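You operate a simulated robot arm through the tools that you are given. There is no shell and no other tool. Be economical: measure what you need, move in short steps, check, and stop when the job is done.

You are at the controls of a simulated two-armed robot. One attempt, no reset.

TASK
On the plant table top, fold the tea towel in half, so that its two short edges meet.

It is judged by the outcome, as a careful person would: the job done as asked, and still so three seconds after it is handed in. It fails if anything else is knocked over, pushed out of place, dropped, spilled or broken. Flat cloth is picked up by pressing the open fingertips on it (5 to 10 N) and closing them slowly along it; thin cloth reads only 2 to 8 mm in the jaws.

THE ROBOT
Two 6-joint arms with two-finger grippers on one trunk, on a base that drives. Base frame: it is fixed to the floor where the robot stands at the start and does not move with it; the origin is under the middle of the robot, x ahead of it, y to its left, z up; the surface under the hand at the start is at about z = 784. Lengths are in mm, angles in rad, forces in N, time in s.
The left shoulder is at the start at [30, 178, 913], the right one opposite. With the tool pointing down near the work surface each hand reaches from about 360 to 840 mm from the robot's upright axis, wherever it stands, measured 20 degrees to its own side. Places, roughly: plant table top [500, 400, 800]; tea towel [500, 200, 800]. Payload 2.54 kg a hand.
The tool frame of a hand sits at the grasp point between the pads (the TCP): z along the fingers, y along the line on which they close. The tips reach 30 mm beyond it. Largest opening 116 mm; the body of the gripper starts 95 mm behind the TCP.
Orientation is told as [roll, pitch, yaw] about the base's x, y, z axes, in that order, counted from this pose: with the fingers straight down and closing along the base's y, the tool's x points along the base's -x, its y along +y and its z along -z.

THE INTERFACE
- The arms move only by the tool step_arm. It takes "left_motion", "right_motion" or both (then of equal length, played together; a hand with none holds still); each is a list of rows, each a list of 6 numbers: the shift along the tool's x, y, z in mm, then the turn, a rotation vector about the tool's x, y, z in rad. In form: [[tx, ty, tz, rx, ry, rz], ...]. A call has 1 to 12 rows; each row is the pose to reach, as a shift and turn from the pose commanded when the call began, along the tool's axes at that moment. "left_grip" and "right_grip" are, for a hand that has rows, the finger opening in mm, from 0 to 116, set as the call begins (left out, the last holds). A row lasts 0.2 s, in which the tool goes at most 50 mm and 0.15 rad; a call with a longer step from one row to the next is refused whole, and so is a gripper value outside its range. Where a pose cannot be reached the arm comes as near as it can. A force on the tool above 40 N (or 10 N above the force at the start of the call, whichever is more), or a blocked arm, ends the call early, and 0.2 s more pass. Each finger travels about 153 mm/s and halts on what it meets, pressing with about 41 N; the grip force reading is that of the motor and also rises with nothing between the fingers. The clock runs only during rows and for 0.2 s after the last one: add rows that repeat a pose to give the fingers time. The reply holds the time, the measured pose of the TCP, the force on the tool along the base axes, the opening and the grip force, in the units named above and with some noise, with the torque about the TCP (base axes, N m) and any sound that the robot's microphone picked up.
- Cameras (640 x 400 px; columns grow to the right, rows downward): "scene" is now at [40.6, 12.3, 1626.7]; the picture's right is [0.19, -0.98, 0.00], its down [-0.81, -0.15, -0.56] and it looks along [0.55, 0.11, -0.83] (base axes); focal length 265 px, centre (320, 200). "left" rides on the left gripper at [69, 15, -122] in its tool frame; the picture's right is [-0.21, 0.98, 0.00], its down [-0.83, -0.18, -0.53] and it looks along [-0.52, -0.11, 0.85] (tool axes); focal length 251 px, centre (320, 200). "right" rides on the right gripper at [69, -15, -122] in its tool frame; the picture's right is [0.21, 0.98, 0.00], its down [-0.83, 0.18, -0.53] and it looks along [-0.52, 0.11, 0.85] (tool axes); focal length 251 px, centre (320, 200). There is no depth. A picture from a camera that has moved, and an enlarged one, comes with that camera's place and axes in the base frame and with its lens.
- camera(camera): a new picture of that camera. No time passes.
- slide_trunk(by): slides the trunk up (or, below 0, down) by that many mm; the arms and the scene camera ride with it, the base frame stays. It gives what a move gives, with no picture.
- drive_base(legs): drives the robot by 1 to 6 legs, each [ahead, left, turn to the left] in mm, mm and rad, along the robot's own axes; the way and the turn of a leg run together, so that a leg with both is an arc; at most 1500 mm and 3.142 rad a leg. The arms and the cameras ride along, it lands a little off, and it stops where it bumps. It gives what a move gives.
- aim_head(pan, tilt): turns the head with the scene camera to pan (to the left, within 2.496 rad either way) and tilt (down, from -0.506 to 1.204), counted from straight ahead of the robot. It gives what a move gives.
- close_up(camera, box): a new picture of the part [left, top, right, bottom] of that camera's present view, enlarged. No time passes.
- finish_job(): hands the job in; it is judged then, once.

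Go step by step. Nothing tells you exact positions but the pictures and the camera data: compare them with the known pose of the tool, close in by small moves and look again before you grip or let go. The budget is 120 turns and 92 pictures, counting those below and the enlarged ones. Unless the task says otherwise, let go and move clear before handing in, and close with one line.

The tools are called by a JSON object that holds its "name" and its "arguments". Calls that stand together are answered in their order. step_arm: Moves the arms, as the interface text tells. Its arguments: {"type":"object","properties":{"left_motion":{"type":"array","items":{"type":"array","items":{"type":"number"}}},"left_grip":{"type":"number"},"right_motion":{"type":"array","items":{"type":"array","items":{"type":"number"}}},"right_grip":{"type":"number"}},"required":[]} The other tools are called the same way: slide_trunk (by) slides the trunk up or down; drive_base (legs) drives the base; aim_head (pan, tilt) turns the head that bears the scene camera; camera (camera) takes a picture; close_up (camera, box) takes an enlarged picture of a part of a camera's view; finish_job () hands the job in.

At the start:

```text
time: 0.0
left_position: [470.6, 400.8, 939.6]
left_tcp_rot: [0.0, -0.001, 0.002]
left_ft_force: [0.2, 0.4, -0.3]
left_wrist_torque: [0.01, -0.04, -0.01]
left_opening: 116.0
left_finger_force: 0.1
right_position: [429.6, -15.7, 937.3]
right_tcp_rot: [-0.001, 0.001, -0.001]
right_ft_force: [0.6, -0.1, -0.2]
right_wrist_torque: [0.0, 0.01, 0.02]
right_opening: 116.2
right_finger_force: 0.0
trunk travel left (down, up): [-125.0, 415.0]
robot x, y, heading: [-0.7, -1.1, -0.002]
head pan, tilt: [0.188, 0.97]
```

scene: 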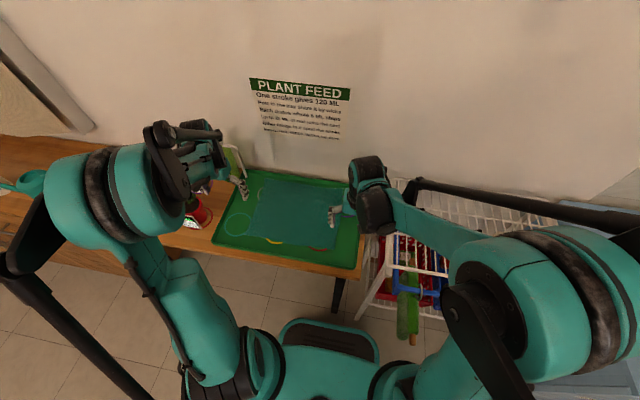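
right: 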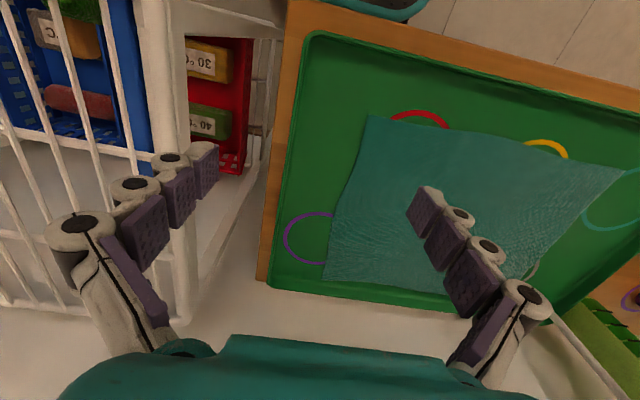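
left: 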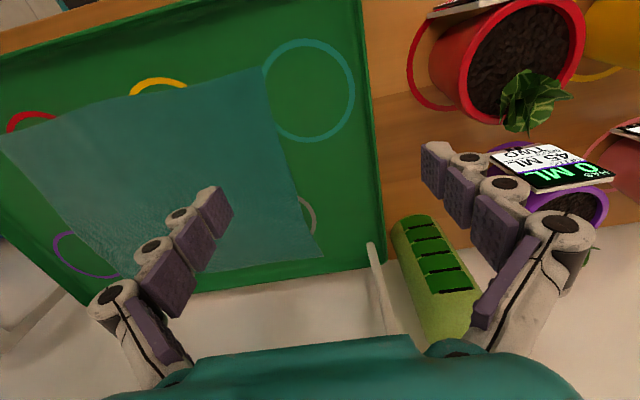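

The towel lies on the green tray between the two hands, at a slight skew. I'll enlarge the scene view to locate its corners.

{"name": "close_up", "arguments": {"camera": "scene", "box": [200, 140, 380, 280]}}

{"name": "close_up", "arguments": {"camera": "left", "box": [0, 0, 400, 300]}}

```text
2.86 times, centred on (290, 210) of scene
camera zoom: at [40.6, 12.3, 1626.7], right [0.19, -0.98, 0.0], down [-0.81, -0.15, -0.56], along [0.55, 0.11, -0.83], focal length 756 px, centre (406, 171)
```

zoom: 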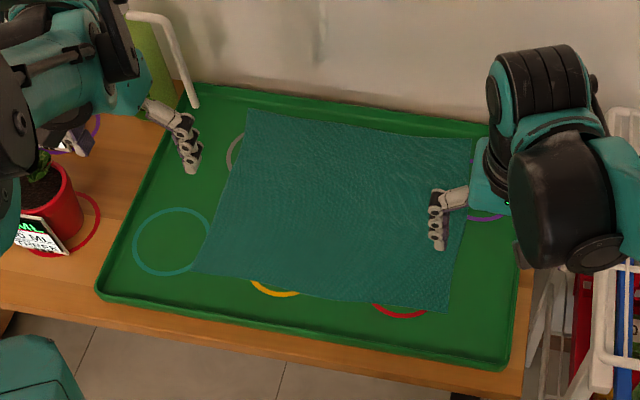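

```text
1.33 times, centred on (200, 150) of left
camera zoom: at [403.5, 416.1, 1062.4], right [0.21, 0.98, 0.0], down [0.83, -0.18, 0.53], along [0.52, -0.11, -0.85], focal length 335 px, centre (480, 267)
```

zoom: 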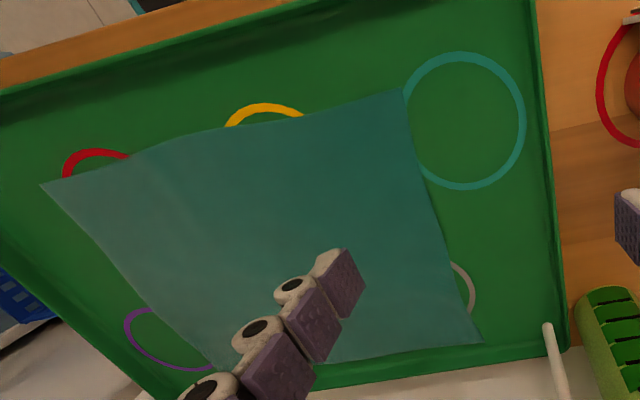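

The towel spans about x 402–660 and y 38–358, so its short edges are the left and right ones. Before choosing which way to fold, I'll check the surroundings to the right and left.

{"name": "aim_head", "arguments": {"pan": -0.35, "tilt": 0.85}}

{"name": "camera", "arguments": {"camera": "scene"}}

{"name": "aim_head", "arguments": {"pan": 0.7, "tilt": 0.85}}

{"name": "camera", "arguments": {"camera": "scene"}}

```text
time: 1.0
left_position: [472.2, 401.9, 939.6]
left_tcp_rot: [0.0, -0.001, 0.0]
left_ft_force: [-0.3, -0.5, 0.0]
left_wrist_torque: [0.04, 0.02, 0.05]
left_opening: 115.8
left_finger_force: 0.1
right_position: [429.3, -15.3, 938.1]
right_tcp_rot: [-0.001, -0.001, -0.001]
right_ft_force: [0.0, -0.4, -0.4]
right_wrist_torque: [0.03, 0.01, 0.0]
right_opening: 116.2
right_finger_force: 0.1
trunk travel left (down, up): [-125.0, 415.0]
robot x, y, heading: [-2.2, 0.6, 0.001]
head pan, tilt: [-0.351, 0.85]
```

```text
86 pictures are left
camera scene: at [43.8, -27.9, 1635.7], right [-0.34, -0.94, 0.0], down [-0.71, 0.26, -0.66], along [0.62, -0.23, -0.75], focal length 265 px, centre (320, 200)
```

scene: 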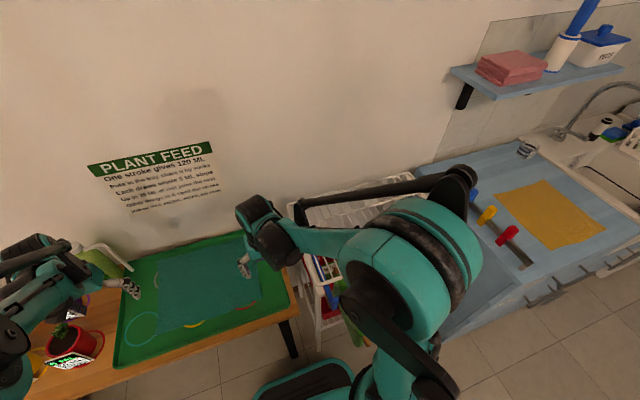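

```text
time: 2.3
left_position: [472.4, 401.1, 939.9]
left_tcp_rot: [0.0, 0.001, 0.0]
left_ft_force: [0.0, 0.3, 0.3]
left_wrist_torque: [0.01, -0.03, 0.03]
left_opening: 116.0
left_finger_force: 0.0
right_position: [430.0, -15.2, 937.3]
right_tcp_rot: [0.0, -0.001, 0.001]
right_ft_force: [-0.2, 0.1, 0.0]
right_wrist_torque: [0.0, 0.01, 0.01]
right_opening: 116.1
right_finger_force: 0.0
trunk travel left (down, up): [-125.0, 415.0]
robot x, y, heading: [0.3, -1.5, -0.003]
head pan, tilt: [0.7, 0.85]
```

```text
85 pictures are left
camera scene: at [30.2, 49.2, 1635.7], right [0.64, -0.77, 0.0], down [-0.58, -0.48, -0.66], along [0.51, 0.42, -0.75], focal length 265 px, centre (320, 200)
```

scene: 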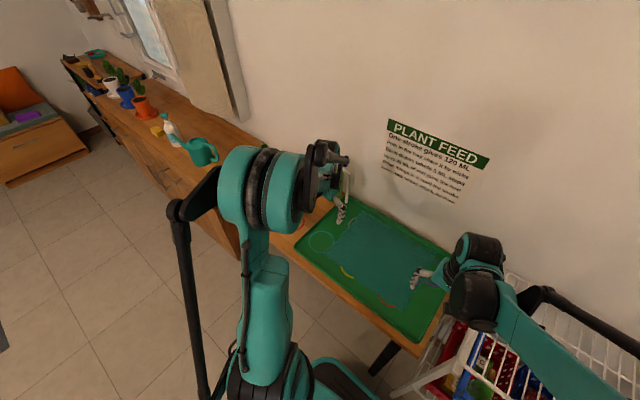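

To the right of the tray there is only a low wire rack, and to the left stand the pots. So I'll fold the left edge over to the right, with the left hand on the far corner and the right hand on the near one. First I lift the hands, then I drive left with a slight right turn so the arms don't cross.

{"name": "step_arm", "arguments": {"left_motion": [[0, 0, -50, 0, 0, 0], [0, 0, -100, 0, 0, 0], [0, 0, -150, 0, 0, 0], [30, 0, -180, 0, 0, 0], [60, 0, -180, 0, 0, 0]], "right_motion": [[0, 0, -50, 0, 0, 0], [0, 0, -100, 0, 0, 0], [0, 0, -150, 0, 0, 0], [0, 0, -180, 0, 0, 0], [0, 0, -180, 0, 0, 0]]}}

{"name": "drive_base", "arguments": {"legs": [[-40, 0, 0], [0, 350, 0], [0, 0, -0.45]]}}

{"name": "aim_head", "arguments": {"pan": 0.1, "tilt": 0.95}}

{"name": "camera", "arguments": {"camera": "scene"}}

{"name": "camera", "arguments": {"camera": "left"}}

{"name": "camera", "arguments": {"camera": "right"}}

```text
time: 3.5
left_position: [410.3, 400.9, 1119.7]
left_tcp_rot: [0.0, 0.0, -0.001]
left_ft_force: [-0.5, 0.0, -0.4]
left_wrist_torque: [0.01, 0.03, -0.02]
left_opening: 116.0
left_finger_force: 0.0
right_position: [430.1, -15.0, 1120.7]
right_tcp_rot: [0.0, -0.001, 0.001]
right_ft_force: [0.0, -0.8, 0.9]
right_wrist_torque: [0.02, -0.01, -0.01]
right_opening: 116.1
right_finger_force: 0.0
trunk travel left (down, up): [-125.0, 415.0]
robot x, y, heading: [-2.7, -2.0, -0.001]
head pan, tilt: [0.7, 0.85]
```

```text
time: 7.5
left_position: [508.2, 520.8, 1120.9]
left_tcp_rot: [0.001, -0.001, -0.463]
left_ft_force: [-0.1, -0.1, 0.9]
left_wrist_torque: [0.0, -0.01, 0.01]
left_opening: 115.9
left_finger_force: 0.0
right_position: [339.5, 139.9, 1120.2]
right_tcp_rot: [0.0, 0.001, -0.464]
right_ft_force: [0.6, -0.5, 0.2]
right_wrist_torque: [0.01, 0.01, 0.0]
right_opening: 116.1
right_finger_force: 0.1
trunk travel left (down, up): [-125.0, 415.0]
robot x, y, heading: [-38.9, 344.4, -0.467]
head pan, tilt: [0.7, 0.85]
```

```text
time: 8.5
left_position: [507.8, 522.2, 1119.3]
left_tcp_rot: [0.0, -0.001, -0.464]
left_ft_force: [-0.8, -0.5, 0.3]
left_wrist_torque: [-0.02, 0.02, 0.01]
left_opening: 116.0
left_finger_force: 0.0
right_position: [340.0, 141.7, 1121.1]
right_tcp_rot: [0.001, 0.0, -0.464]
right_ft_force: [0.6, -0.3, -0.6]
right_wrist_torque: [-0.02, 0.0, 0.0]
right_opening: 116.1
right_finger_force: 0.1
trunk travel left (down, up): [-125.0, 415.0]
robot x, y, heading: [-37.3, 345.1, -0.465]
head pan, tilt: [0.099, 0.949]
```

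```text
84 pictures are left
camera scene: at [3.3, 333.0, 1628.2], right [-0.36, -0.93, 0.0], down [-0.76, 0.29, -0.58], along [0.54, -0.21, -0.81], focal length 265 px, centre (320, 200)
```

scene: 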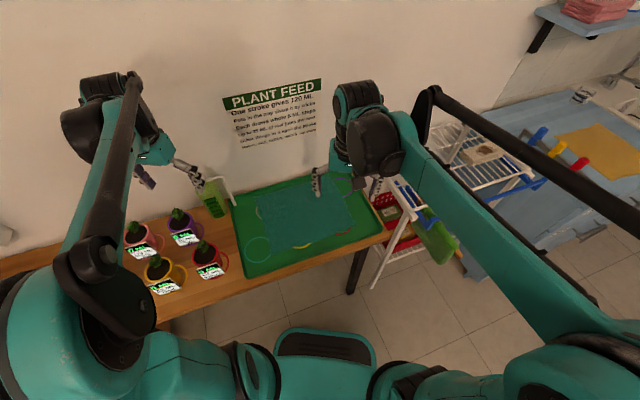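

```text
83 pictures are left
camera left: at [454.5, 565.7, 1242.2], right [0.63, 0.78, 0.0], down [0.66, -0.53, 0.53], along [0.42, -0.34, -0.85], focal length 251 px, centre (320, 200)
```

left: 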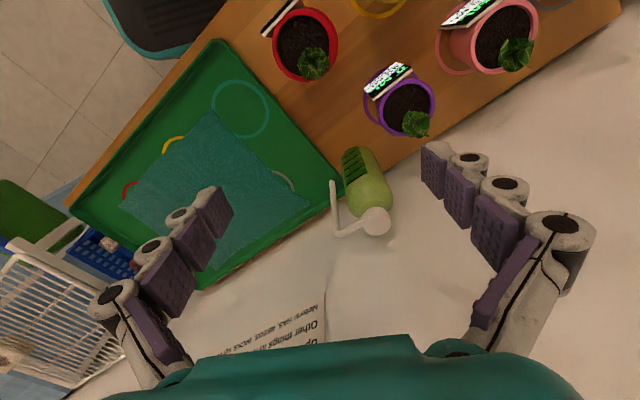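

```text
82 pictures are left
camera right: at [272.1, 159.1, 1242.6], right [0.24, 0.97, 0.0], down [0.82, -0.21, 0.53], along [0.52, -0.13, -0.85], focal length 251 px, centre (320, 200)
```

right: 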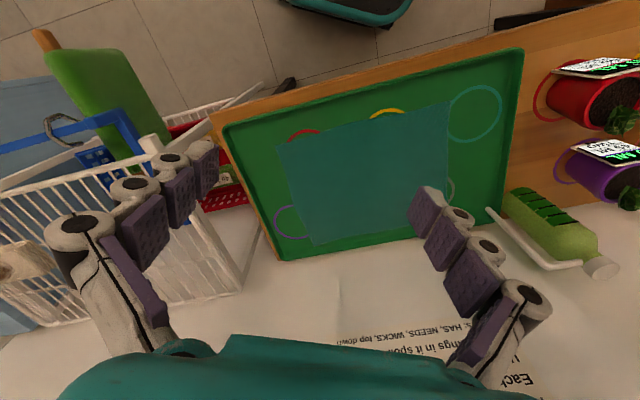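

There is a pump bottle by the tray's far-left corner, with its spout tube at about (670, 435), so I'll grip a little inside that corner to stay clear. Now I bring both hands above the two left corners, squared to the edge, while staying high.

{"name": "step_arm", "arguments": {"left_motion": [[-32, -18, 20, 0, 0, -0.0775], [-65, -37, 40, 0, 0, -0.155], [-97, -55, 60, 0, 0, -0.2325], [-129, -74, 80, 0, 0, -0.31], [-162, -92, 100, 0, 0, -0.3875], [-194, -111, 120, 0, 0, -0.465], [-194, -111, 120, 0, 0, -0.465]], "right_motion": [[1, 36, 20, 0, 0, -0.0775], [2, 71, 40, 0, 0, -0.155], [3, 107, 60, 0, 0, -0.2325], [4, 143, 80, 0, 0, -0.31], [5, 178, 100, 0, 0, -0.3875], [6, 214, 120, 0, 0, -0.465], [6, 214, 120, 0, 0, -0.465]], "left_grip": 26, "right_grip": 26}}

{"name": "camera", "arguments": {"camera": "left"}}

{"name": "camera", "arguments": {"camera": "right"}}

{"name": "camera", "arguments": {"camera": "scene"}}

```text
time: 10.1
left_position: [634.5, 341.8, 999.7]
left_tcp_rot: [0.0, 0.0, 0.011]
left_ft_force: [-0.1, -0.2, -0.2]
left_wrist_torque: [0.01, 0.0, 0.03]
left_opening: 26.0
left_finger_force: 0.1
right_position: [430.4, 332.1, 999.6]
right_tcp_rot: [0.0, 0.0, -0.008]
right_ft_force: [0.2, -0.7, 0.4]
right_wrist_torque: [-0.03, -0.03, 0.04]
right_opening: 26.0
right_finger_force: 0.1
trunk travel left (down, up): [-125.0, 415.0]
robot x, y, heading: [-38.2, 347.9, -0.462]
head pan, tilt: [0.099, 0.949]
```

```text
81 pictures are left
camera left: at [565.9, 355.2, 1122.6], right [0.2, 0.98, 0.0], down [0.83, -0.17, 0.53], along [0.52, -0.11, -0.85], focal length 251 px, centre (320, 200)
```

left: 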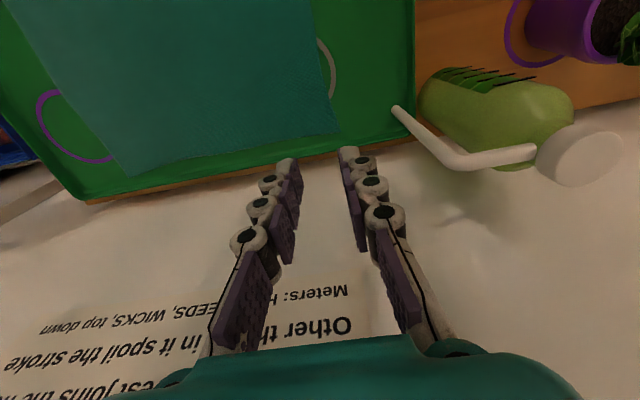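

```text
80 pictures are left
camera right: at [362.1, 316.9, 1121.3], right [-0.21, 0.98, 0.0], down [0.83, 0.17, 0.53], along [0.52, 0.11, -0.85], focal length 251 px, centre (320, 200)
```

right: 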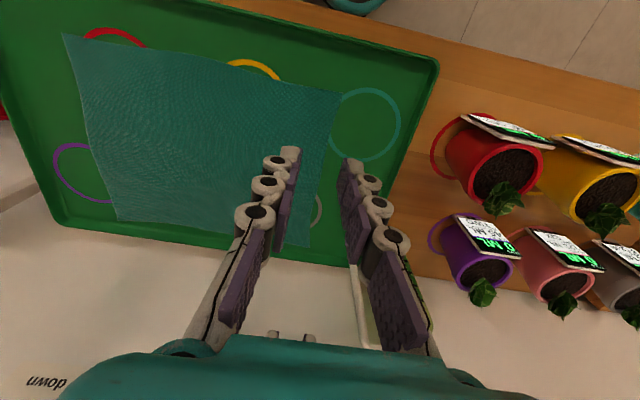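

```text
79 pictures are left
camera scene: at [1.7, 333.0, 1628.3], right [-0.36, -0.93, 0.0], down [-0.76, 0.29, -0.58], along [0.54, -0.21, -0.81], focal length 265 px, centre (320, 200)
```

scene: 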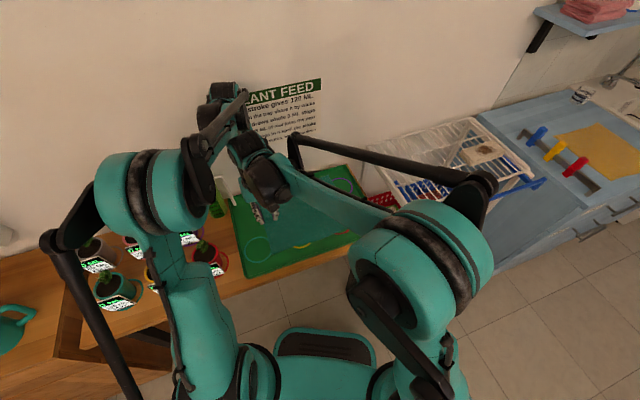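

Both corners check out: the left edge lies at y≈358, from x≈407 to 665. I'll lower both hands to just above the cloth, about 23 mm inside the edge.

{"name": "step_arm", "arguments": {"left_motion": [[0, -2, 40, 0, 0, 0], [0, -5, 80, 0, 0, 0.005], [0, -7, 115, 0, 0, 0.011], [0, -7, 150, 0, 0, 0.011], [0, -7, 150, 0, 0, 0.011]], "right_motion": [[0, 1, 40, 0, 0, 0], [0, 2, 80, 0, 0, -0.005], [0, 2, 115, 0, 0, -0.008], [0, 2, 150, 0, 0, -0.008], [0, 2, 150, 0, 0, -0.008]]}}

{"name": "close_up", "arguments": {"camera": "left", "box": [160, 0, 480, 200]}}

{"name": "close_up", "arguments": {"camera": "right", "box": [160, 0, 480, 200]}}

```text
time: 11.3
left_position: [633.9, 328.7, 850.6]
left_tcp_rot: [-0.002, 0.001, -0.011]
left_ft_force: [-1.5, 0.3, -0.1]
left_wrist_torque: [-0.02, -0.01, 0.0]
left_opening: 26.1
left_finger_force: 0.0
right_position: [428.7, 338.4, 851.0]
right_tcp_rot: [0.001, 0.0, 0.009]
right_ft_force: [-0.2, 0.9, 0.4]
right_wrist_torque: [-0.04, 0.01, -0.03]
right_opening: 25.9
right_finger_force: 0.0
trunk travel left (down, up): [-125.0, 415.0]
robot x, y, heading: [-37.6, 349.3, -0.465]
head pan, tilt: [0.099, 0.949]
```

```text
2.00 times, centred on (320, 100) of left
camera zoom: at [565.3, 344.1, 973.9], right [0.22, 0.97, 0.0], down [0.82, -0.19, 0.53], along [0.52, -0.12, -0.85], focal length 503 px, centre (320, 400)
```

zoom: 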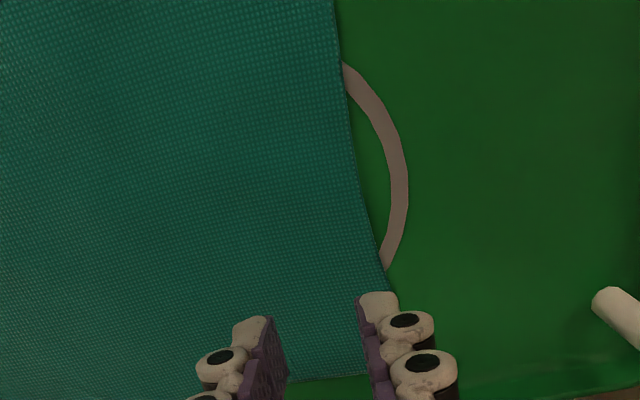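

```text
2.00 times, centred on (320, 100) of right
camera zoom: at [360.1, 323.1, 972.6], right [-0.22, 0.97, 0.0], down [0.82, 0.19, 0.53], along [0.52, 0.12, -0.85], focal length 503 px, centre (320, 400)
```

zoom: 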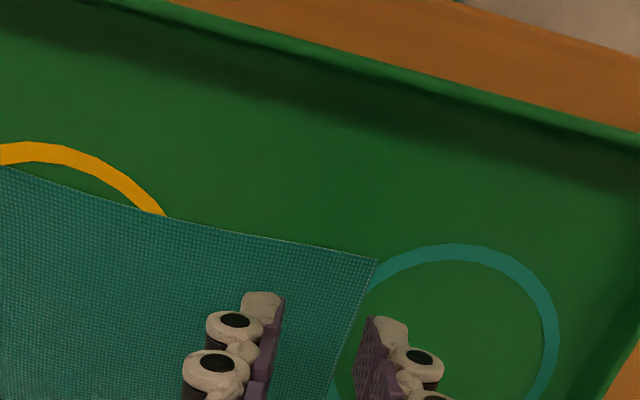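

The left hand is placed well, but the right hand's outer finger hangs off the cloth. I'll shift the right hand 9 mm inward and the left 2 mm, then descend close to contact.

{"name": "step_arm", "arguments": {"left_motion": [[0, -2, 10, 0, 0, 0], [0, -2, 20, 0, 0, 0], [0, -2, 27, 0, 0, 0], [0, -2, 27, 0, 0, 0]], "right_motion": [[0, -9, 5, 0, 0, 0], [0, -9, 18, 0, 0, 0], [0, -9, 27, 0, 0, 0], [0, -9, 27, 0, 0, 0]]}}

{"name": "close_up", "arguments": {"camera": "left", "box": [200, 80, 440, 230]}}

{"name": "close_up", "arguments": {"camera": "right", "box": [200, 80, 440, 230]}}

```text
time: 12.3
left_position: [633.6, 325.9, 823.8]
left_tcp_rot: [0.0, -0.001, -0.008]
left_ft_force: [1.2, 0.3, 0.3]
left_wrist_torque: [-0.01, 0.01, 0.0]
left_opening: 25.8
left_finger_force: 0.1
right_position: [430.4, 328.4, 823.0]
right_tcp_rot: [-0.001, 0.0, 0.01]
right_ft_force: [-0.1, 0.2, -0.1]
right_wrist_torque: [0.01, -0.04, -0.02]
right_opening: 25.9
right_finger_force: 0.1
trunk travel left (down, up): [-125.0, 415.0]
robot x, y, heading: [-39.9, 344.6, -0.464]
head pan, tilt: [0.099, 0.949]
```

```text
2.67 times, centred on (320, 155) of left
camera zoom: at [565.2, 341.4, 945.7], right [0.22, 0.97, 0.0], down [0.82, -0.19, 0.53], along [0.52, -0.12, -0.85], focal length 670 px, centre (320, 320)
```

zoom: 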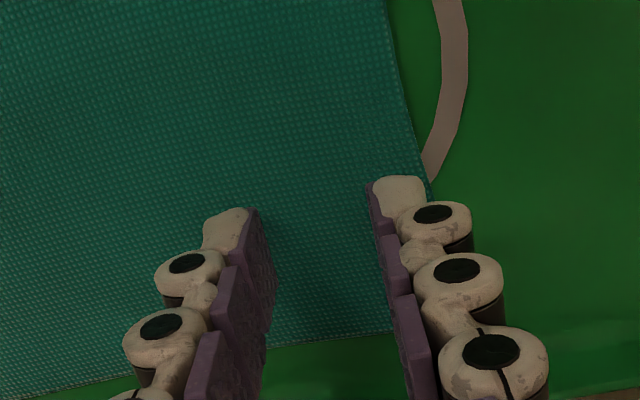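

```text
2.67 times, centred on (320, 155) of right
camera zoom: at [361.6, 313.4, 945.8], right [-0.22, 0.97, 0.0], down [0.82, 0.19, 0.53], along [0.52, 0.12, -0.85], focal length 670 px, centre (320, 320)
```

zoom: 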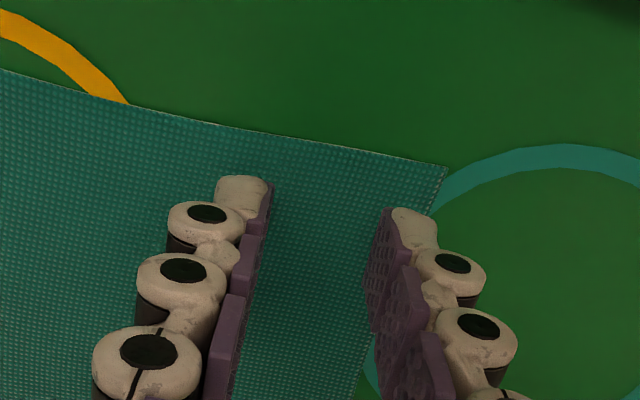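

Both fingertips now sit inside the edge. Next I press down gently and watch the force.

{"name": "step_arm", "arguments": {"left_motion": [[0, 0, 2, 0, 0, 0], [0, 0, 4, 0, 0, 0], [0, 0, 5, 0, 0, 0]], "right_motion": [[0, 0, 2, 0, 0, 0], [0, 0, 4, 0, 0, 0], [0, 0, 5, 0, 0, 0]]}}

```text
time: 13.1
left_position: [632.3, 326.9, 817.3]
left_tcp_rot: [-0.001, 0.001, -0.008]
left_ft_force: [0.1, -0.1, 0.0]
left_wrist_torque: [0.0, -0.01, -0.02]
left_opening: 26.1
left_finger_force: 0.0
right_position: [431.0, 328.1, 818.0]
right_tcp_rot: [0.0, 0.0, 0.009]
right_ft_force: [0.3, -0.2, 0.1]
right_wrist_torque: [0.0, 0.01, 0.02]
right_opening: 26.0
right_finger_force: 0.1
trunk travel left (down, up): [-125.0, 415.0]
robot x, y, heading: [-39.5, 345.1, -0.464]
head pan, tilt: [0.099, 0.949]
```

{"name": "step_arm", "arguments": {"left_motion": [[0, 0, 1, 0, 0, 0], [0, 0, 2, 0, 0, 0], [0, 0, 3, 0, 0, 0]], "right_motion": [[0, 0, 1, 0, 0, 0], [0, 0, 2, 0, 0, 0], [0, 0, 3, 0, 0, 0]]}}

```text
time: 13.9
left_position: [633.2, 328.5, 815.3]
left_tcp_rot: [0.0, -0.002, -0.009]
left_ft_force: [1.8, 2.1, 13.1]
left_wrist_torque: [0.25, -0.05, -0.05]
left_opening: 26.0
left_finger_force: 0.1
right_position: [429.4, 329.0, 816.5]
right_tcp_rot: [0.0, -0.001, 0.007]
right_ft_force: [3.3, -1.1, 7.6]
right_wrist_torque: [0.07, -0.04, -0.02]
right_opening: 25.9
right_finger_force: 0.0
trunk travel left (down, up): [-125.0, 415.0]
robot x, y, heading: [-36.5, 347.9, -0.464]
head pan, tilt: [0.099, 0.949]
```

Both hands are in contact, the left pressing a bit hard. I ease the left by 0.5 mm and close both in small steps.

{"name": "step_arm", "arguments": {"left_motion": [[0, 0, -0.5, 0, 0, 0]], "right_motion": [[0, 0, 0, 0, 0, 0]], "left_grip": 22, "right_grip": 22}}

{"name": "step_arm", "arguments": {"left_motion": [[0, 0, 0, 0, 0, 0]], "right_motion": [[0, 0, 0, 0, 0, 0]], "left_grip": 18, "right_grip": 18}}

{"name": "step_arm", "arguments": {"left_motion": [[0, 0, 0, 0, 0, 0]], "right_motion": [[0, 0, 0, 0, 0, 0]], "left_grip": 14, "right_grip": 14}}

{"name": "close_up", "arguments": {"camera": "left", "box": [200, 80, 440, 230]}}

{"name": "close_up", "arguments": {"camera": "right", "box": [200, 80, 440, 230]}}

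```text
time: 14.3
left_position: [632.7, 327.5, 815.5]
left_tcp_rot: [-0.001, -0.001, -0.01]
left_ft_force: [-0.5, -0.6, 3.1]
left_wrist_torque: [0.02, -0.02, 0.0]
left_opening: 21.1
left_finger_force: 0.1
right_position: [430.7, 328.1, 814.6]
right_tcp_rot: [-0.001, 0.001, 0.01]
right_ft_force: [-0.2, -0.1, 9.4]
right_wrist_torque: [0.03, 0.03, 0.01]
right_opening: 21.5
right_finger_force: 0.1
trunk travel left (down, up): [-125.0, 415.0]
robot x, y, heading: [-34.0, 343.1, -0.461]
head pan, tilt: [0.099, 0.949]
```

```text
time: 14.7
left_position: [633.5, 326.9, 815.4]
left_tcp_rot: [0.0, 0.001, -0.01]
left_ft_force: [0.4, -0.1, 0.8]
left_wrist_torque: [0.01, -0.02, 0.01]
left_opening: 17.4
left_finger_force: 0.1
right_position: [430.4, 328.4, 815.3]
right_tcp_rot: [-0.002, 0.0, 0.009]
right_ft_force: [-0.7, 0.7, 7.3]
right_wrist_torque: [0.04, -0.01, 0.01]
right_opening: 17.3
right_finger_force: 0.0
trunk travel left (down, up): [-125.0, 415.0]
robot x, y, heading: [-41.5, 349.1, -0.467]
head pan, tilt: [0.099, 0.949]
```

```text
time: 15.1
left_position: [632.2, 326.7, 814.3]
left_tcp_rot: [0.001, 0.0, -0.008]
left_ft_force: [0.3, 0.2, 1.2]
left_wrist_torque: [0.02, 0.01, 0.01]
left_opening: 14.1
left_finger_force: 0.0
right_position: [430.4, 328.0, 814.6]
right_tcp_rot: [-0.001, 0.001, 0.01]
right_ft_force: [-0.7, 0.4, 5.5]
right_wrist_torque: [0.01, 0.05, -0.02]
right_opening: 12.9
right_finger_force: 0.0
trunk travel left (down, up): [-125.0, 415.0]
robot x, y, heading: [-37.6, 347.0, -0.46]
head pan, tilt: [0.099, 0.949]
```

```text
2.67 times, centred on (320, 155) of left
camera zoom: at [564.6, 341.8, 938.1], right [0.22, 0.97, 0.0], down [0.82, -0.19, 0.53], along [0.52, -0.12, -0.85], focal length 670 px, centre (320, 320)
```

zoom: 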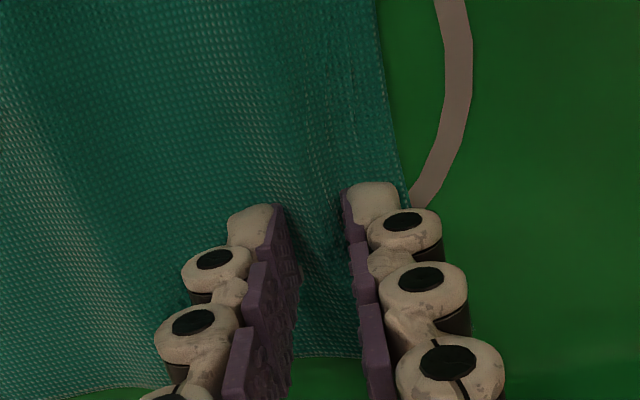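

```text
2.67 times, centred on (320, 155) of right
camera zoom: at [361.9, 313.0, 937.3], right [-0.22, 0.97, 0.0], down [0.82, 0.19, 0.53], along [0.52, 0.12, -0.85], focal length 670 px, centre (320, 320)
```

zoom: 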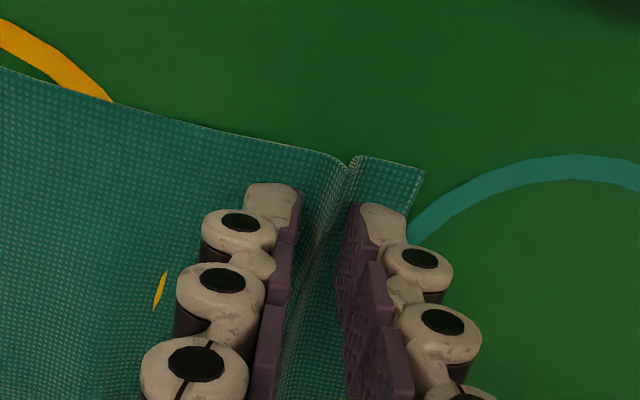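

A ridge is forming between both pairs of fingers. I press the left slightly more and keep closing.

{"name": "step_arm", "arguments": {"left_motion": [[0, 0, 0.8, 0, 0, 0]], "right_motion": [[0, 0, 0.2, 0, 0, 0]], "left_grip": 11, "right_grip": 10}}

{"name": "step_arm", "arguments": {"left_motion": [[0, 0, 0, 0, 0, 0]], "right_motion": [[0, 0, 0, 0, 0, 0]], "left_grip": 7, "right_grip": 6}}

{"name": "step_arm", "arguments": {"left_motion": [[0, 0, 0, 0, 0, 0], [0, 0, 0, 0, 0, 0]], "right_motion": [[0, 0, 0, 0, 0, 0], [0, 0, 0, 0, 0, 0]], "left_grip": 2, "right_grip": 2}}

{"name": "close_up", "arguments": {"camera": "left", "box": [200, 80, 440, 230]}}

{"name": "close_up", "arguments": {"camera": "right", "box": [200, 80, 440, 230]}}

```text
time: 15.5
left_position: [632.5, 325.3, 815.1]
left_tcp_rot: [0.0, 0.0, -0.01]
left_ft_force: [0.0, 0.1, 6.6]
left_wrist_torque: [0.08, -0.02, 0.02]
left_opening: 10.1
left_finger_force: 0.1
right_position: [430.2, 328.6, 814.4]
right_tcp_rot: [-0.002, -0.001, 0.007]
right_ft_force: [0.5, -0.2, 2.7]
right_wrist_torque: [0.02, 0.02, 0.0]
right_opening: 9.2
right_finger_force: 0.0
trunk travel left (down, up): [-125.0, 415.0]
robot x, y, heading: [-34.9, 345.8, -0.469]
head pan, tilt: [0.099, 0.949]
```

```text
time: 15.9
left_position: [632.5, 326.4, 813.6]
left_tcp_rot: [0.0, 0.001, -0.01]
left_ft_force: [-0.7, -0.2, 3.5]
left_wrist_torque: [0.0, 0.0, 0.01]
left_opening: 6.1
left_finger_force: 0.1
right_position: [429.6, 328.8, 814.8]
right_tcp_rot: [0.001, 0.001, 0.008]
right_ft_force: [-0.1, -0.2, 1.4]
right_wrist_torque: [-0.04, -0.01, -0.02]
right_opening: 5.9
right_finger_force: 0.1
trunk travel left (down, up): [-125.0, 415.0]
robot x, y, heading: [-37.8, 345.4, -0.462]
head pan, tilt: [0.099, 0.949]
```

```text
time: 16.5
left_position: [632.0, 326.7, 813.7]
left_tcp_rot: [0.0, 0.001, -0.008]
left_ft_force: [0.7, 0.4, -0.9]
left_wrist_torque: [0.04, 0.06, -0.02]
left_opening: 6.0
left_finger_force: 38.7
right_position: [430.8, 329.1, 814.8]
right_tcp_rot: [0.001, 0.0, 0.009]
right_ft_force: [0.1, -1.0, -0.8]
right_wrist_torque: [0.0, 0.05, 0.0]
right_opening: 2.6
right_finger_force: 29.0
trunk travel left (down, up): [-125.0, 415.0]
robot x, y, heading: [-41.4, 342.9, -0.468]
head pan, tilt: [0.099, 0.949]
```

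```text
2.67 times, centred on (320, 155) of left
camera zoom: at [564.6, 341.6, 937.2], right [0.22, 0.97, 0.0], down [0.82, -0.19, 0.53], along [0.52, -0.12, -0.85], focal length 670 px, centre (320, 320)
```

zoom: 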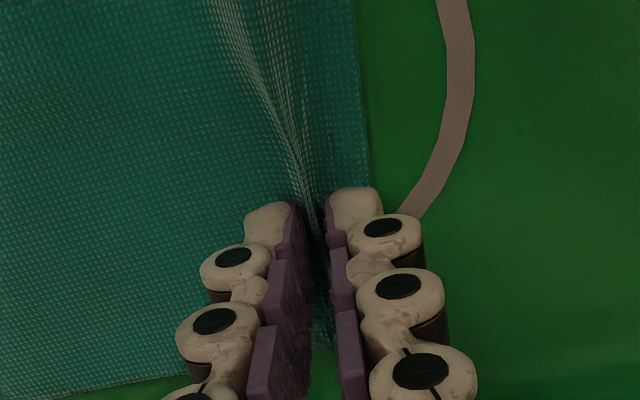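

```text
2.67 times, centred on (320, 155) of right
camera zoom: at [361.7, 313.1, 937.1], right [-0.22, 0.97, 0.0], down [0.82, 0.19, 0.53], along [0.52, 0.12, -0.85], focal length 670 px, centre (320, 320)
```

zoom: 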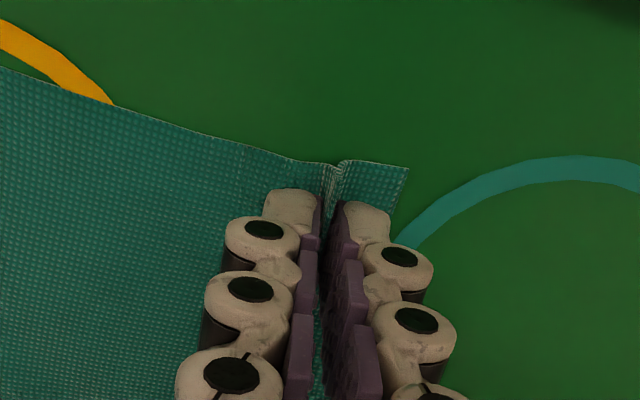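

Both hands hold a pinch (6.0 and 2.6 mm) with a tail of about 12 mm. The fold line is at y≈199, so I carry the edge along an arc to directly above it.

{"name": "step_arm", "arguments": {"left_motion": [[0, -1, -16, 0, 0, 0], [0, -4, -32, 0, 0, 0], [0, -10, -47, 0, 0, 0], [0, -17, -62, 0, 0, 0], [0, -26, -76, 0, 0, 0], [0, -37, -88, 0, 0, 0], [0, -50, -98, 0, 0, 0], [0, -64, -107, 0, 0, 0], [0, -79, -115, 0, 0, 0], [0, -95, -120, 0, 0, 0], [0, -111, -123, 0, 0, 0], [0, -128, -124, 0, 0, 0]], "right_motion": [[0, -1, -16, 0, 0, 0], [0, -4, -32, 0, 0, 0], [0, -10, -47, 0, 0, 0], [0, -17, -62, 0, 0, 0], [0, -26, -76, 0, 0, 0], [0, -37, -88, 0, 0, 0], [0, -50, -98, 0, 0, 0], [0, -64, -107, 0, 0, 0], [0, -79, -115, 0, 0, 0], [0, -95, -120, 0, 0, 0], [0, -111, -123, 0, 0, 0], [0, -128, -124, 0, 0, 0]]}}

{"name": "camera", "arguments": {"camera": "scene"}}

{"name": "camera", "arguments": {"camera": "left"}}

{"name": "camera", "arguments": {"camera": "right"}}

```text
time: 19.1
left_position: [631.9, 196.5, 937.1]
left_tcp_rot: [0.001, 0.001, -0.009]
left_ft_force: [-1.5, -0.4, 1.2]
left_wrist_torque: [0.08, -0.04, -0.01]
left_opening: 5.0
left_finger_force: 31.3
right_position: [431.8, 200.3, 939.8]
right_tcp_rot: [-0.001, 0.001, 0.01]
right_ft_force: [0.3, -0.2, -2.0]
right_wrist_torque: [0.01, 0.03, -0.01]
right_opening: 4.8
right_finger_force: 37.2
trunk travel left (down, up): [-125.0, 415.0]
robot x, y, heading: [-37.9, 346.6, -0.46]
head pan, tilt: [0.099, 0.949]
```

```text
70 pictures are left
camera scene: at [3.2, 331.9, 1628.2], right [-0.36, -0.93, 0.0], down [-0.76, 0.29, -0.58], along [0.54, -0.21, -0.81], focal length 265 px, centre (320, 200)
```

scene: 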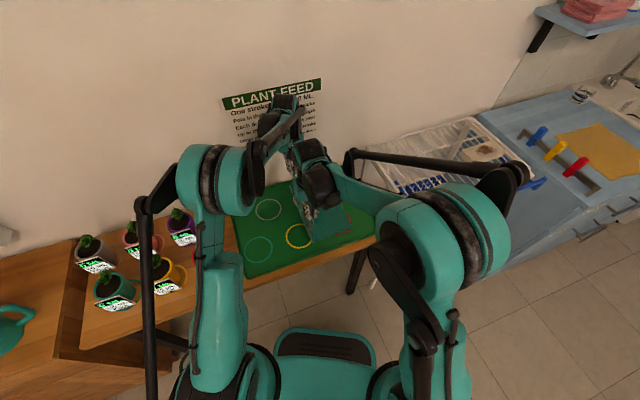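

```text
69 pictures are left
camera left: at [563.1, 212.1, 1060.4], right [0.22, 0.97, 0.0], down [0.82, -0.19, 0.53], along [0.52, -0.12, -0.85], focal length 251 px, centre (320, 200)
```

left: 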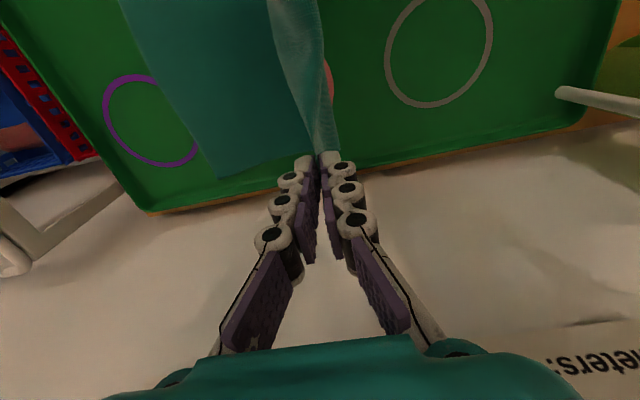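

```text
68 pictures are left
camera right: at [362.8, 184.3, 1062.3], right [-0.22, 0.97, 0.0], down [0.82, 0.19, 0.53], along [0.52, 0.12, -0.85], focal length 251 px, centre (320, 200)
```

right: 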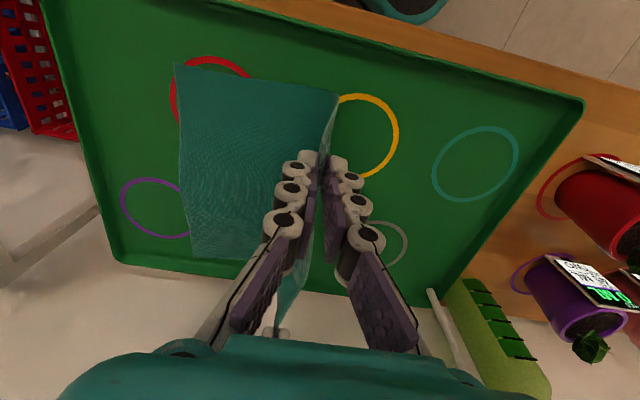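

The cloth hangs cleanly from both hands, and the right edge now lies at y≈56. I carry on down the second half of the arc, tilting the fingers back towards the fold so the edge lands flat, and stop just above the surface.

{"name": "step_arm", "arguments": {"left_motion": [[0, -16, 2, -0.06, 0, 0], [0, -32, 5, -0.12, 0, 0], [0, -48, 13, -0.185, 0, 0], [0, -64, 21, -0.25, 0, 0], [0, -79, 32, -0.325, 0, 0], [0, -94, 44, -0.4, 0, 0], [0, -106, 58, -0.475, 0, 0], [0, -116, 73, -0.55, 0, 0], [0, -124, 90, -0.62, 0, 0], [0, -129, 107, -0.68, 0, 0], [0, -130, 111, -0.7, 0, 0], [0, -130, 111, -0.7, 0, 0]], "right_motion": [[0, -16, 2, -0.06, 0, 0], [0, -32, 5, -0.12, 0, 0], [0, -48, 13, -0.185, 0, 0], [0, -64, 21, -0.25, 0, 0], [0, -79, 32, -0.325, 0, 0], [0, -94, 44, -0.4, 0, 0], [0, -106, 58, -0.475, 0, 0], [0, -116, 73, -0.55, 0, 0], [0, -124, 90, -0.62, 0, 0], [0, -129, 107, -0.68, 0, 0], [0, -130, 111, -0.7, 0, 0], [0, -130, 111, -0.7, 0, 0]]}}

{"name": "camera", "arguments": {"camera": "scene"}}

{"name": "camera", "arguments": {"camera": "left"}}

{"name": "camera", "arguments": {"camera": "right"}}

```text
time: 21.7
left_position: [610.6, 97.8, 835.3]
left_tcp_rot: [0.675, -0.019, -0.024]
left_ft_force: [-0.6, 0.6, -1.5]
left_wrist_torque: [0.01, 0.02, -0.05]
left_opening: 5.3
left_finger_force: 31.8
left hand out of reach, approached as far as the arm can: row 9, 10, 11, 12
right_position: [433.2, 70.6, 828.4]
right_tcp_rot: [0.702, 0.001, 0.008]
right_ft_force: [-0.4, 0.4, -0.6]
right_wrist_torque: [0.04, 0.02, -0.02]
right_opening: 3.2
right_finger_force: 30.1
trunk travel left (down, up): [-125.0, 415.0]
robot x, y, heading: [-36.1, 347.0, -0.465]
head pan, tilt: [0.099, 0.949]
```

```text
67 pictures are left
camera scene: at [3.3, 332.7, 1628.2], right [-0.36, -0.93, 0.0], down [-0.76, 0.29, -0.58], along [0.54, -0.21, -0.81], focal length 265 px, centre (320, 200)
```

scene: 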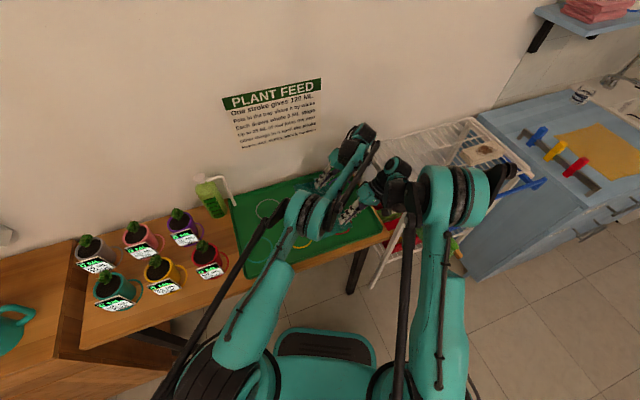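

```text
66 pictures are left
camera left: at [539.4, 35.2, 939.6], right [0.22, 0.76, 0.61], down [0.81, -0.5, 0.32], along [0.55, 0.43, -0.72], focal length 251 px, centre (320, 200)
```

left: 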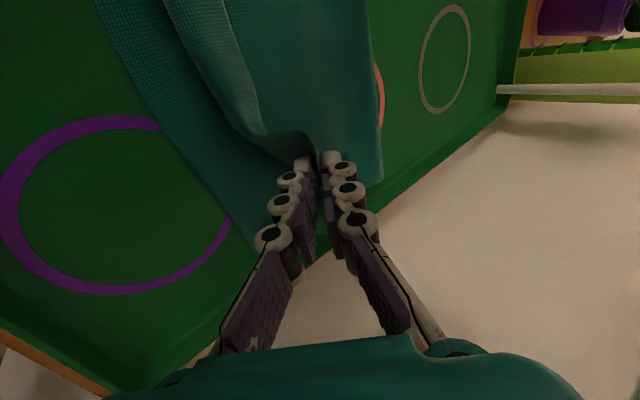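

```text
65 pictures are left
camera right: at [365.6, -20.2, 911.5], right [-0.22, 0.74, 0.63], down [0.83, -0.2, 0.52], along [0.52, 0.64, -0.57], focal length 251 px, centre (320, 200)
```

right: 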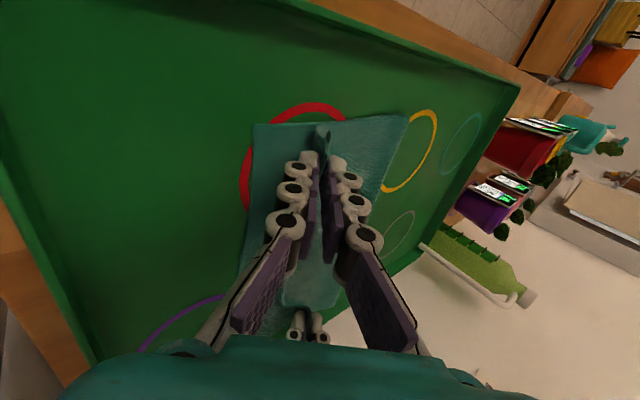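

The left hand ran out of reach about 35 mm short. I'll back both hands a little up the arc to leave slack, then shift the base 75 mm to the right.

{"name": "step_arm", "arguments": {"left_motion": [[0, 24, 4, 0.06, 0, 0], [0, 48, 12, 0.12, 0, 0], [0, 73, 22, 0.19, 0, 0], [0, 97, 31, 0.25, 0, 0], [0, 97, 31, 0.25, 0, 0]], "right_motion": [[0, 23, 4, 0.06, 0, 0], [0, 46, 12, 0.12, 0, 0], [0, 69, 21, 0.19, 0, 0], [0, 92, 29, 0.25, 0, 0], [0, 92, 29, 0.25, 0, 0]]}}

{"name": "camera", "arguments": {"camera": "right"}}

```text
time: 22.9
left_position: [611.4, 191.9, 874.0]
left_tcp_rot: [0.452, 0.0, -0.011]
left_ft_force: [0.4, -0.8, 1.2]
left_wrist_torque: [0.11, -0.07, -0.03]
left_opening: 5.4
left_finger_force: 30.5
right_position: [432.6, 159.0, 864.1]
right_tcp_rot: [0.45, -0.001, 0.009]
right_ft_force: [1.7, -1.5, 4.3]
right_wrist_torque: [-0.07, -0.02, 0.01]
right_opening: 4.2
right_finger_force: 39.3
trunk travel left (down, up): [-125.0, 415.0]
robot x, y, heading: [-38.4, 347.7, -0.46]
head pan, tilt: [0.099, 0.949]
```

```text
64 pictures are left
camera right: at [365.3, 92.0, 968.8], right [-0.22, 0.88, 0.42], down [0.83, -0.06, 0.56], along [0.52, 0.48, -0.71], focal length 251 px, centre (320, 200)
```

right: 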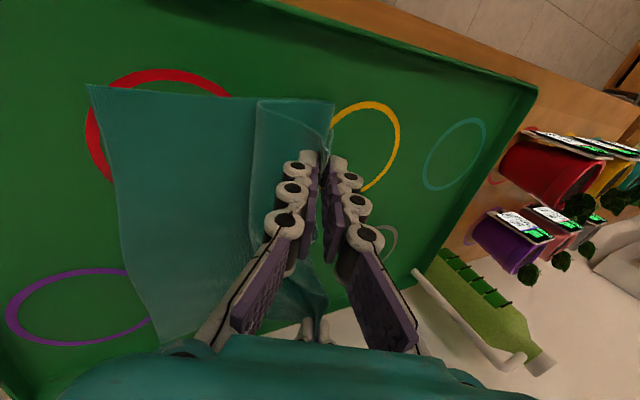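

{"name": "step_arm", "arguments": {"left_motion": [[-10, -16, -3, 0, 0, 0], [-21, -33, -6, 0, 0, 0], [-21, -33, -6, 0, 0, 0]]}}

{"name": "drive_base", "arguments": {"legs": [[34, -67, 0]]}}

{"name": "camera", "arguments": {"camera": "right"}}

{"name": "camera", "arguments": {"camera": "left"}}

```text
time: 23.7
left_position: [631.5, 158.8, 867.2]
left_tcp_rot: [0.451, 0.001, -0.008]
left_ft_force: [-1.2, -0.8, 2.9]
left_wrist_torque: [0.14, -0.01, 0.01]
left_opening: 0.7
left_finger_force: 25.4
right_position: [432.7, 159.8, 865.1]
right_tcp_rot: [0.452, 0.0, 0.007]
right_ft_force: [-0.5, 1.0, -0.8]
right_wrist_torque: [0.06, 0.03, 0.01]
right_opening: 4.3
right_finger_force: 31.3
trunk travel left (down, up): [-125.0, 415.0]
robot x, y, heading: [-40.3, 342.8, -0.467]
head pan, tilt: [0.099, 0.949]
```

```text
time: 24.8
left_position: [629.9, 81.3, 867.6]
left_tcp_rot: [0.453, 0.0, -0.012]
left_ft_force: [-0.3, -1.0, 0.9]
left_wrist_torque: [0.12, -0.02, -0.02]
left_opening: 4.2
left_finger_force: 30.3
right_position: [433.9, 81.8, 865.0]
right_tcp_rot: [0.453, 0.0, 0.007]
right_ft_force: [0.1, 0.8, -3.2]
right_wrist_torque: [0.06, 0.04, 0.03]
right_opening: 6.3
right_finger_force: 36.3
trunk travel left (down, up): [-125.0, 415.0]
robot x, y, heading: [-37.4, 271.5, -0.471]
head pan, tilt: [0.099, 0.949]
```

```text
63 pictures are left
camera right: at [364.4, 14.7, 968.6], right [-0.22, 0.88, 0.43], down [0.83, -0.06, 0.56], along [0.52, 0.48, -0.71], focal length 251 px, centre (320, 200)
```

right: 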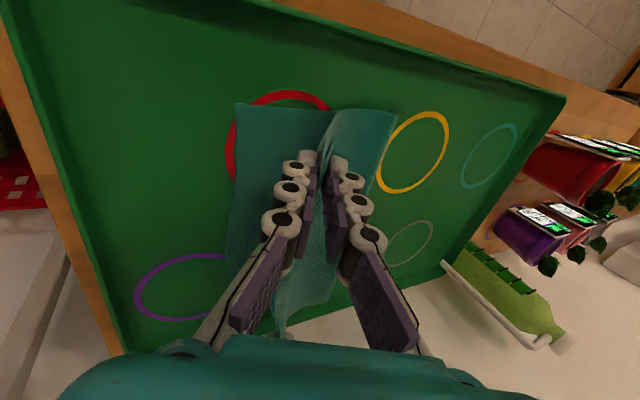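

```text
62 pictures are left
camera left: at [562.0, 42.5, 984.0], right [0.22, 0.88, 0.43], down [0.82, -0.41, 0.4], along [0.52, 0.26, -0.81], focal length 251 px, centre (320, 200)
```

left: 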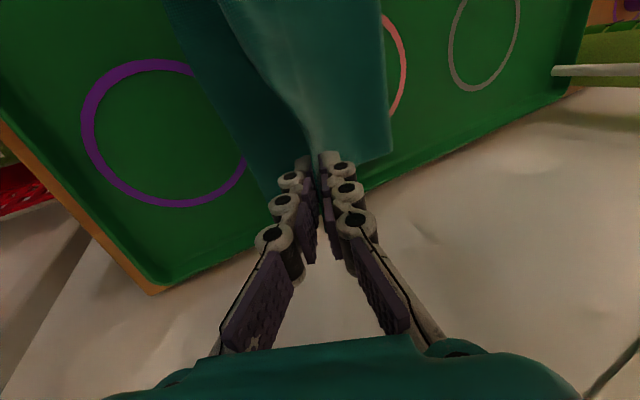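

Both hands still hold, and the bottom edge stays at y≈52–56. I lower the flap to the surface.

{"name": "step_arm", "arguments": {"left_motion": [[0, -9, 8, -0.06, 0, 0], [-1, -18, 17, -0.12, 0, 0], [-1, -27, 25, -0.19, 0, 0], [-1, -36, 34, -0.25, 0, 0], [-1, -36, 34, -0.25, 0, 0]], "right_motion": [[0, -9, 8, -0.06, 0, 0], [0, -18, 17, -0.12, 0, 0], [0, -27, 25, -0.19, 0, 0], [0, -36, 34, -0.25, 0, 0], [0, -36, 34, -0.25, 0, 0]]}}

{"name": "camera", "arguments": {"camera": "right"}}

{"name": "camera", "arguments": {"camera": "left"}}

{"name": "camera", "arguments": {"camera": "scene"}}

```text
time: 25.9
left_position: [631.8, 65.1, 821.4]
left_tcp_rot: [0.699, -0.002, -0.012]
left_ft_force: [-1.5, -1.1, -1.5]
left_wrist_torque: [0.1, -0.03, 0.0]
left_opening: 4.2
left_finger_force: 30.8
right_position: [431.3, 66.3, 819.4]
right_tcp_rot: [0.701, 0.0, 0.008]
right_ft_force: [-0.1, -0.8, 2.3]
right_wrist_torque: [0.12, -0.02, -0.05]
right_opening: 4.2
right_finger_force: 30.6
trunk travel left (down, up): [-125.0, 415.0]
robot x, y, heading: [-36.9, 269.8, -0.462]
head pan, tilt: [0.099, 0.949]
```

```text
61 pictures are left
camera right: at [363.4, -24.8, 903.1], right [-0.22, 0.74, 0.63], down [0.83, -0.2, 0.53], along [0.52, 0.64, -0.57], focal length 251 px, centre (320, 200)
```

right: 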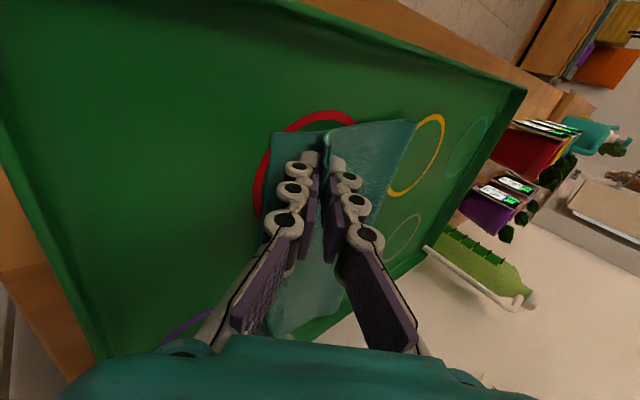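

```text
60 pictures are left
camera left: at [562.2, -0.8, 925.3], right [0.22, 0.74, 0.63], down [0.82, -0.49, 0.29], along [0.53, 0.45, -0.72], focal length 251 px, centre (320, 200)
```

left: 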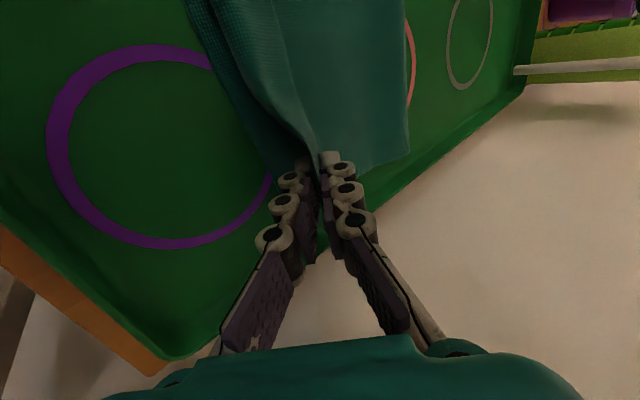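

```text
59 pictures are left
camera scene: at [2.5, 257.4, 1628.3], right [-0.36, -0.93, 0.0], down [-0.76, 0.29, -0.58], along [0.54, -0.21, -0.81], focal length 265 px, centre (320, 200)
```

scene: 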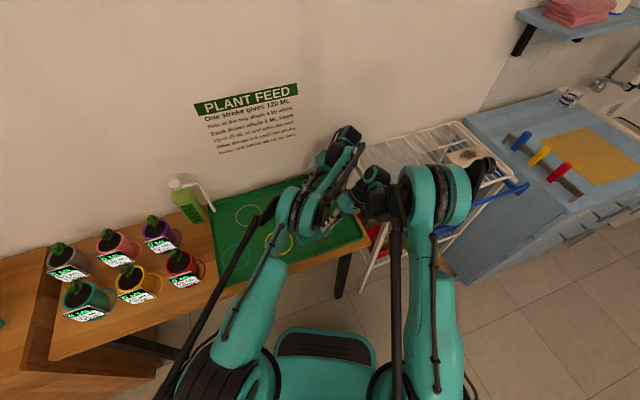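

{"name": "close_up", "arguments": {"camera": "right", "box": [240, 90, 440, 215]}}

{"name": "close_up", "arguments": {"camera": "left", "box": [180, 0, 440, 190]}}

```text
3.20 times, centred on (340, 152) of right
camera zoom: at [363.4, -24.8, 903.1], right [-0.22, 0.74, 0.63], down [0.83, -0.2, 0.53], along [0.52, 0.64, -0.57], focal length 805 px, centre (256, 352)
```

zoom: 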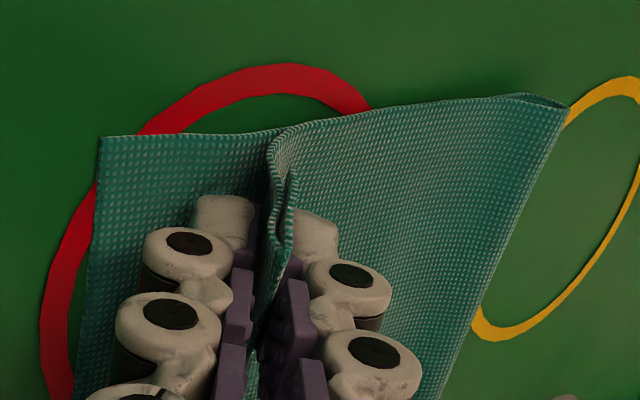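

```text
2.11 times, centred on (310, 95) of left
camera zoom: at [562.2, -0.8, 925.3], right [0.22, 0.74, 0.63], down [0.82, -0.49, 0.29], along [0.53, 0.45, -0.72], focal length 529 px, centre (341, 421)
```

zoom: 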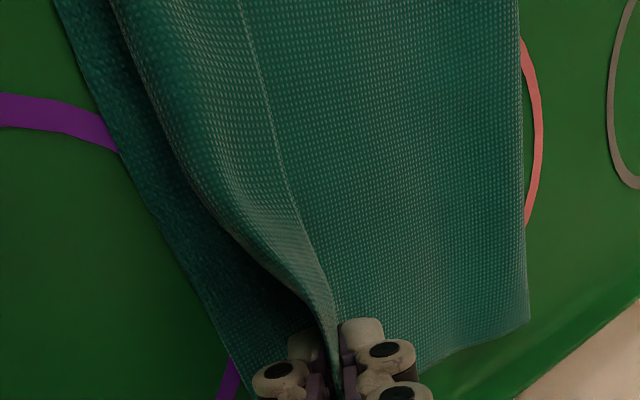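

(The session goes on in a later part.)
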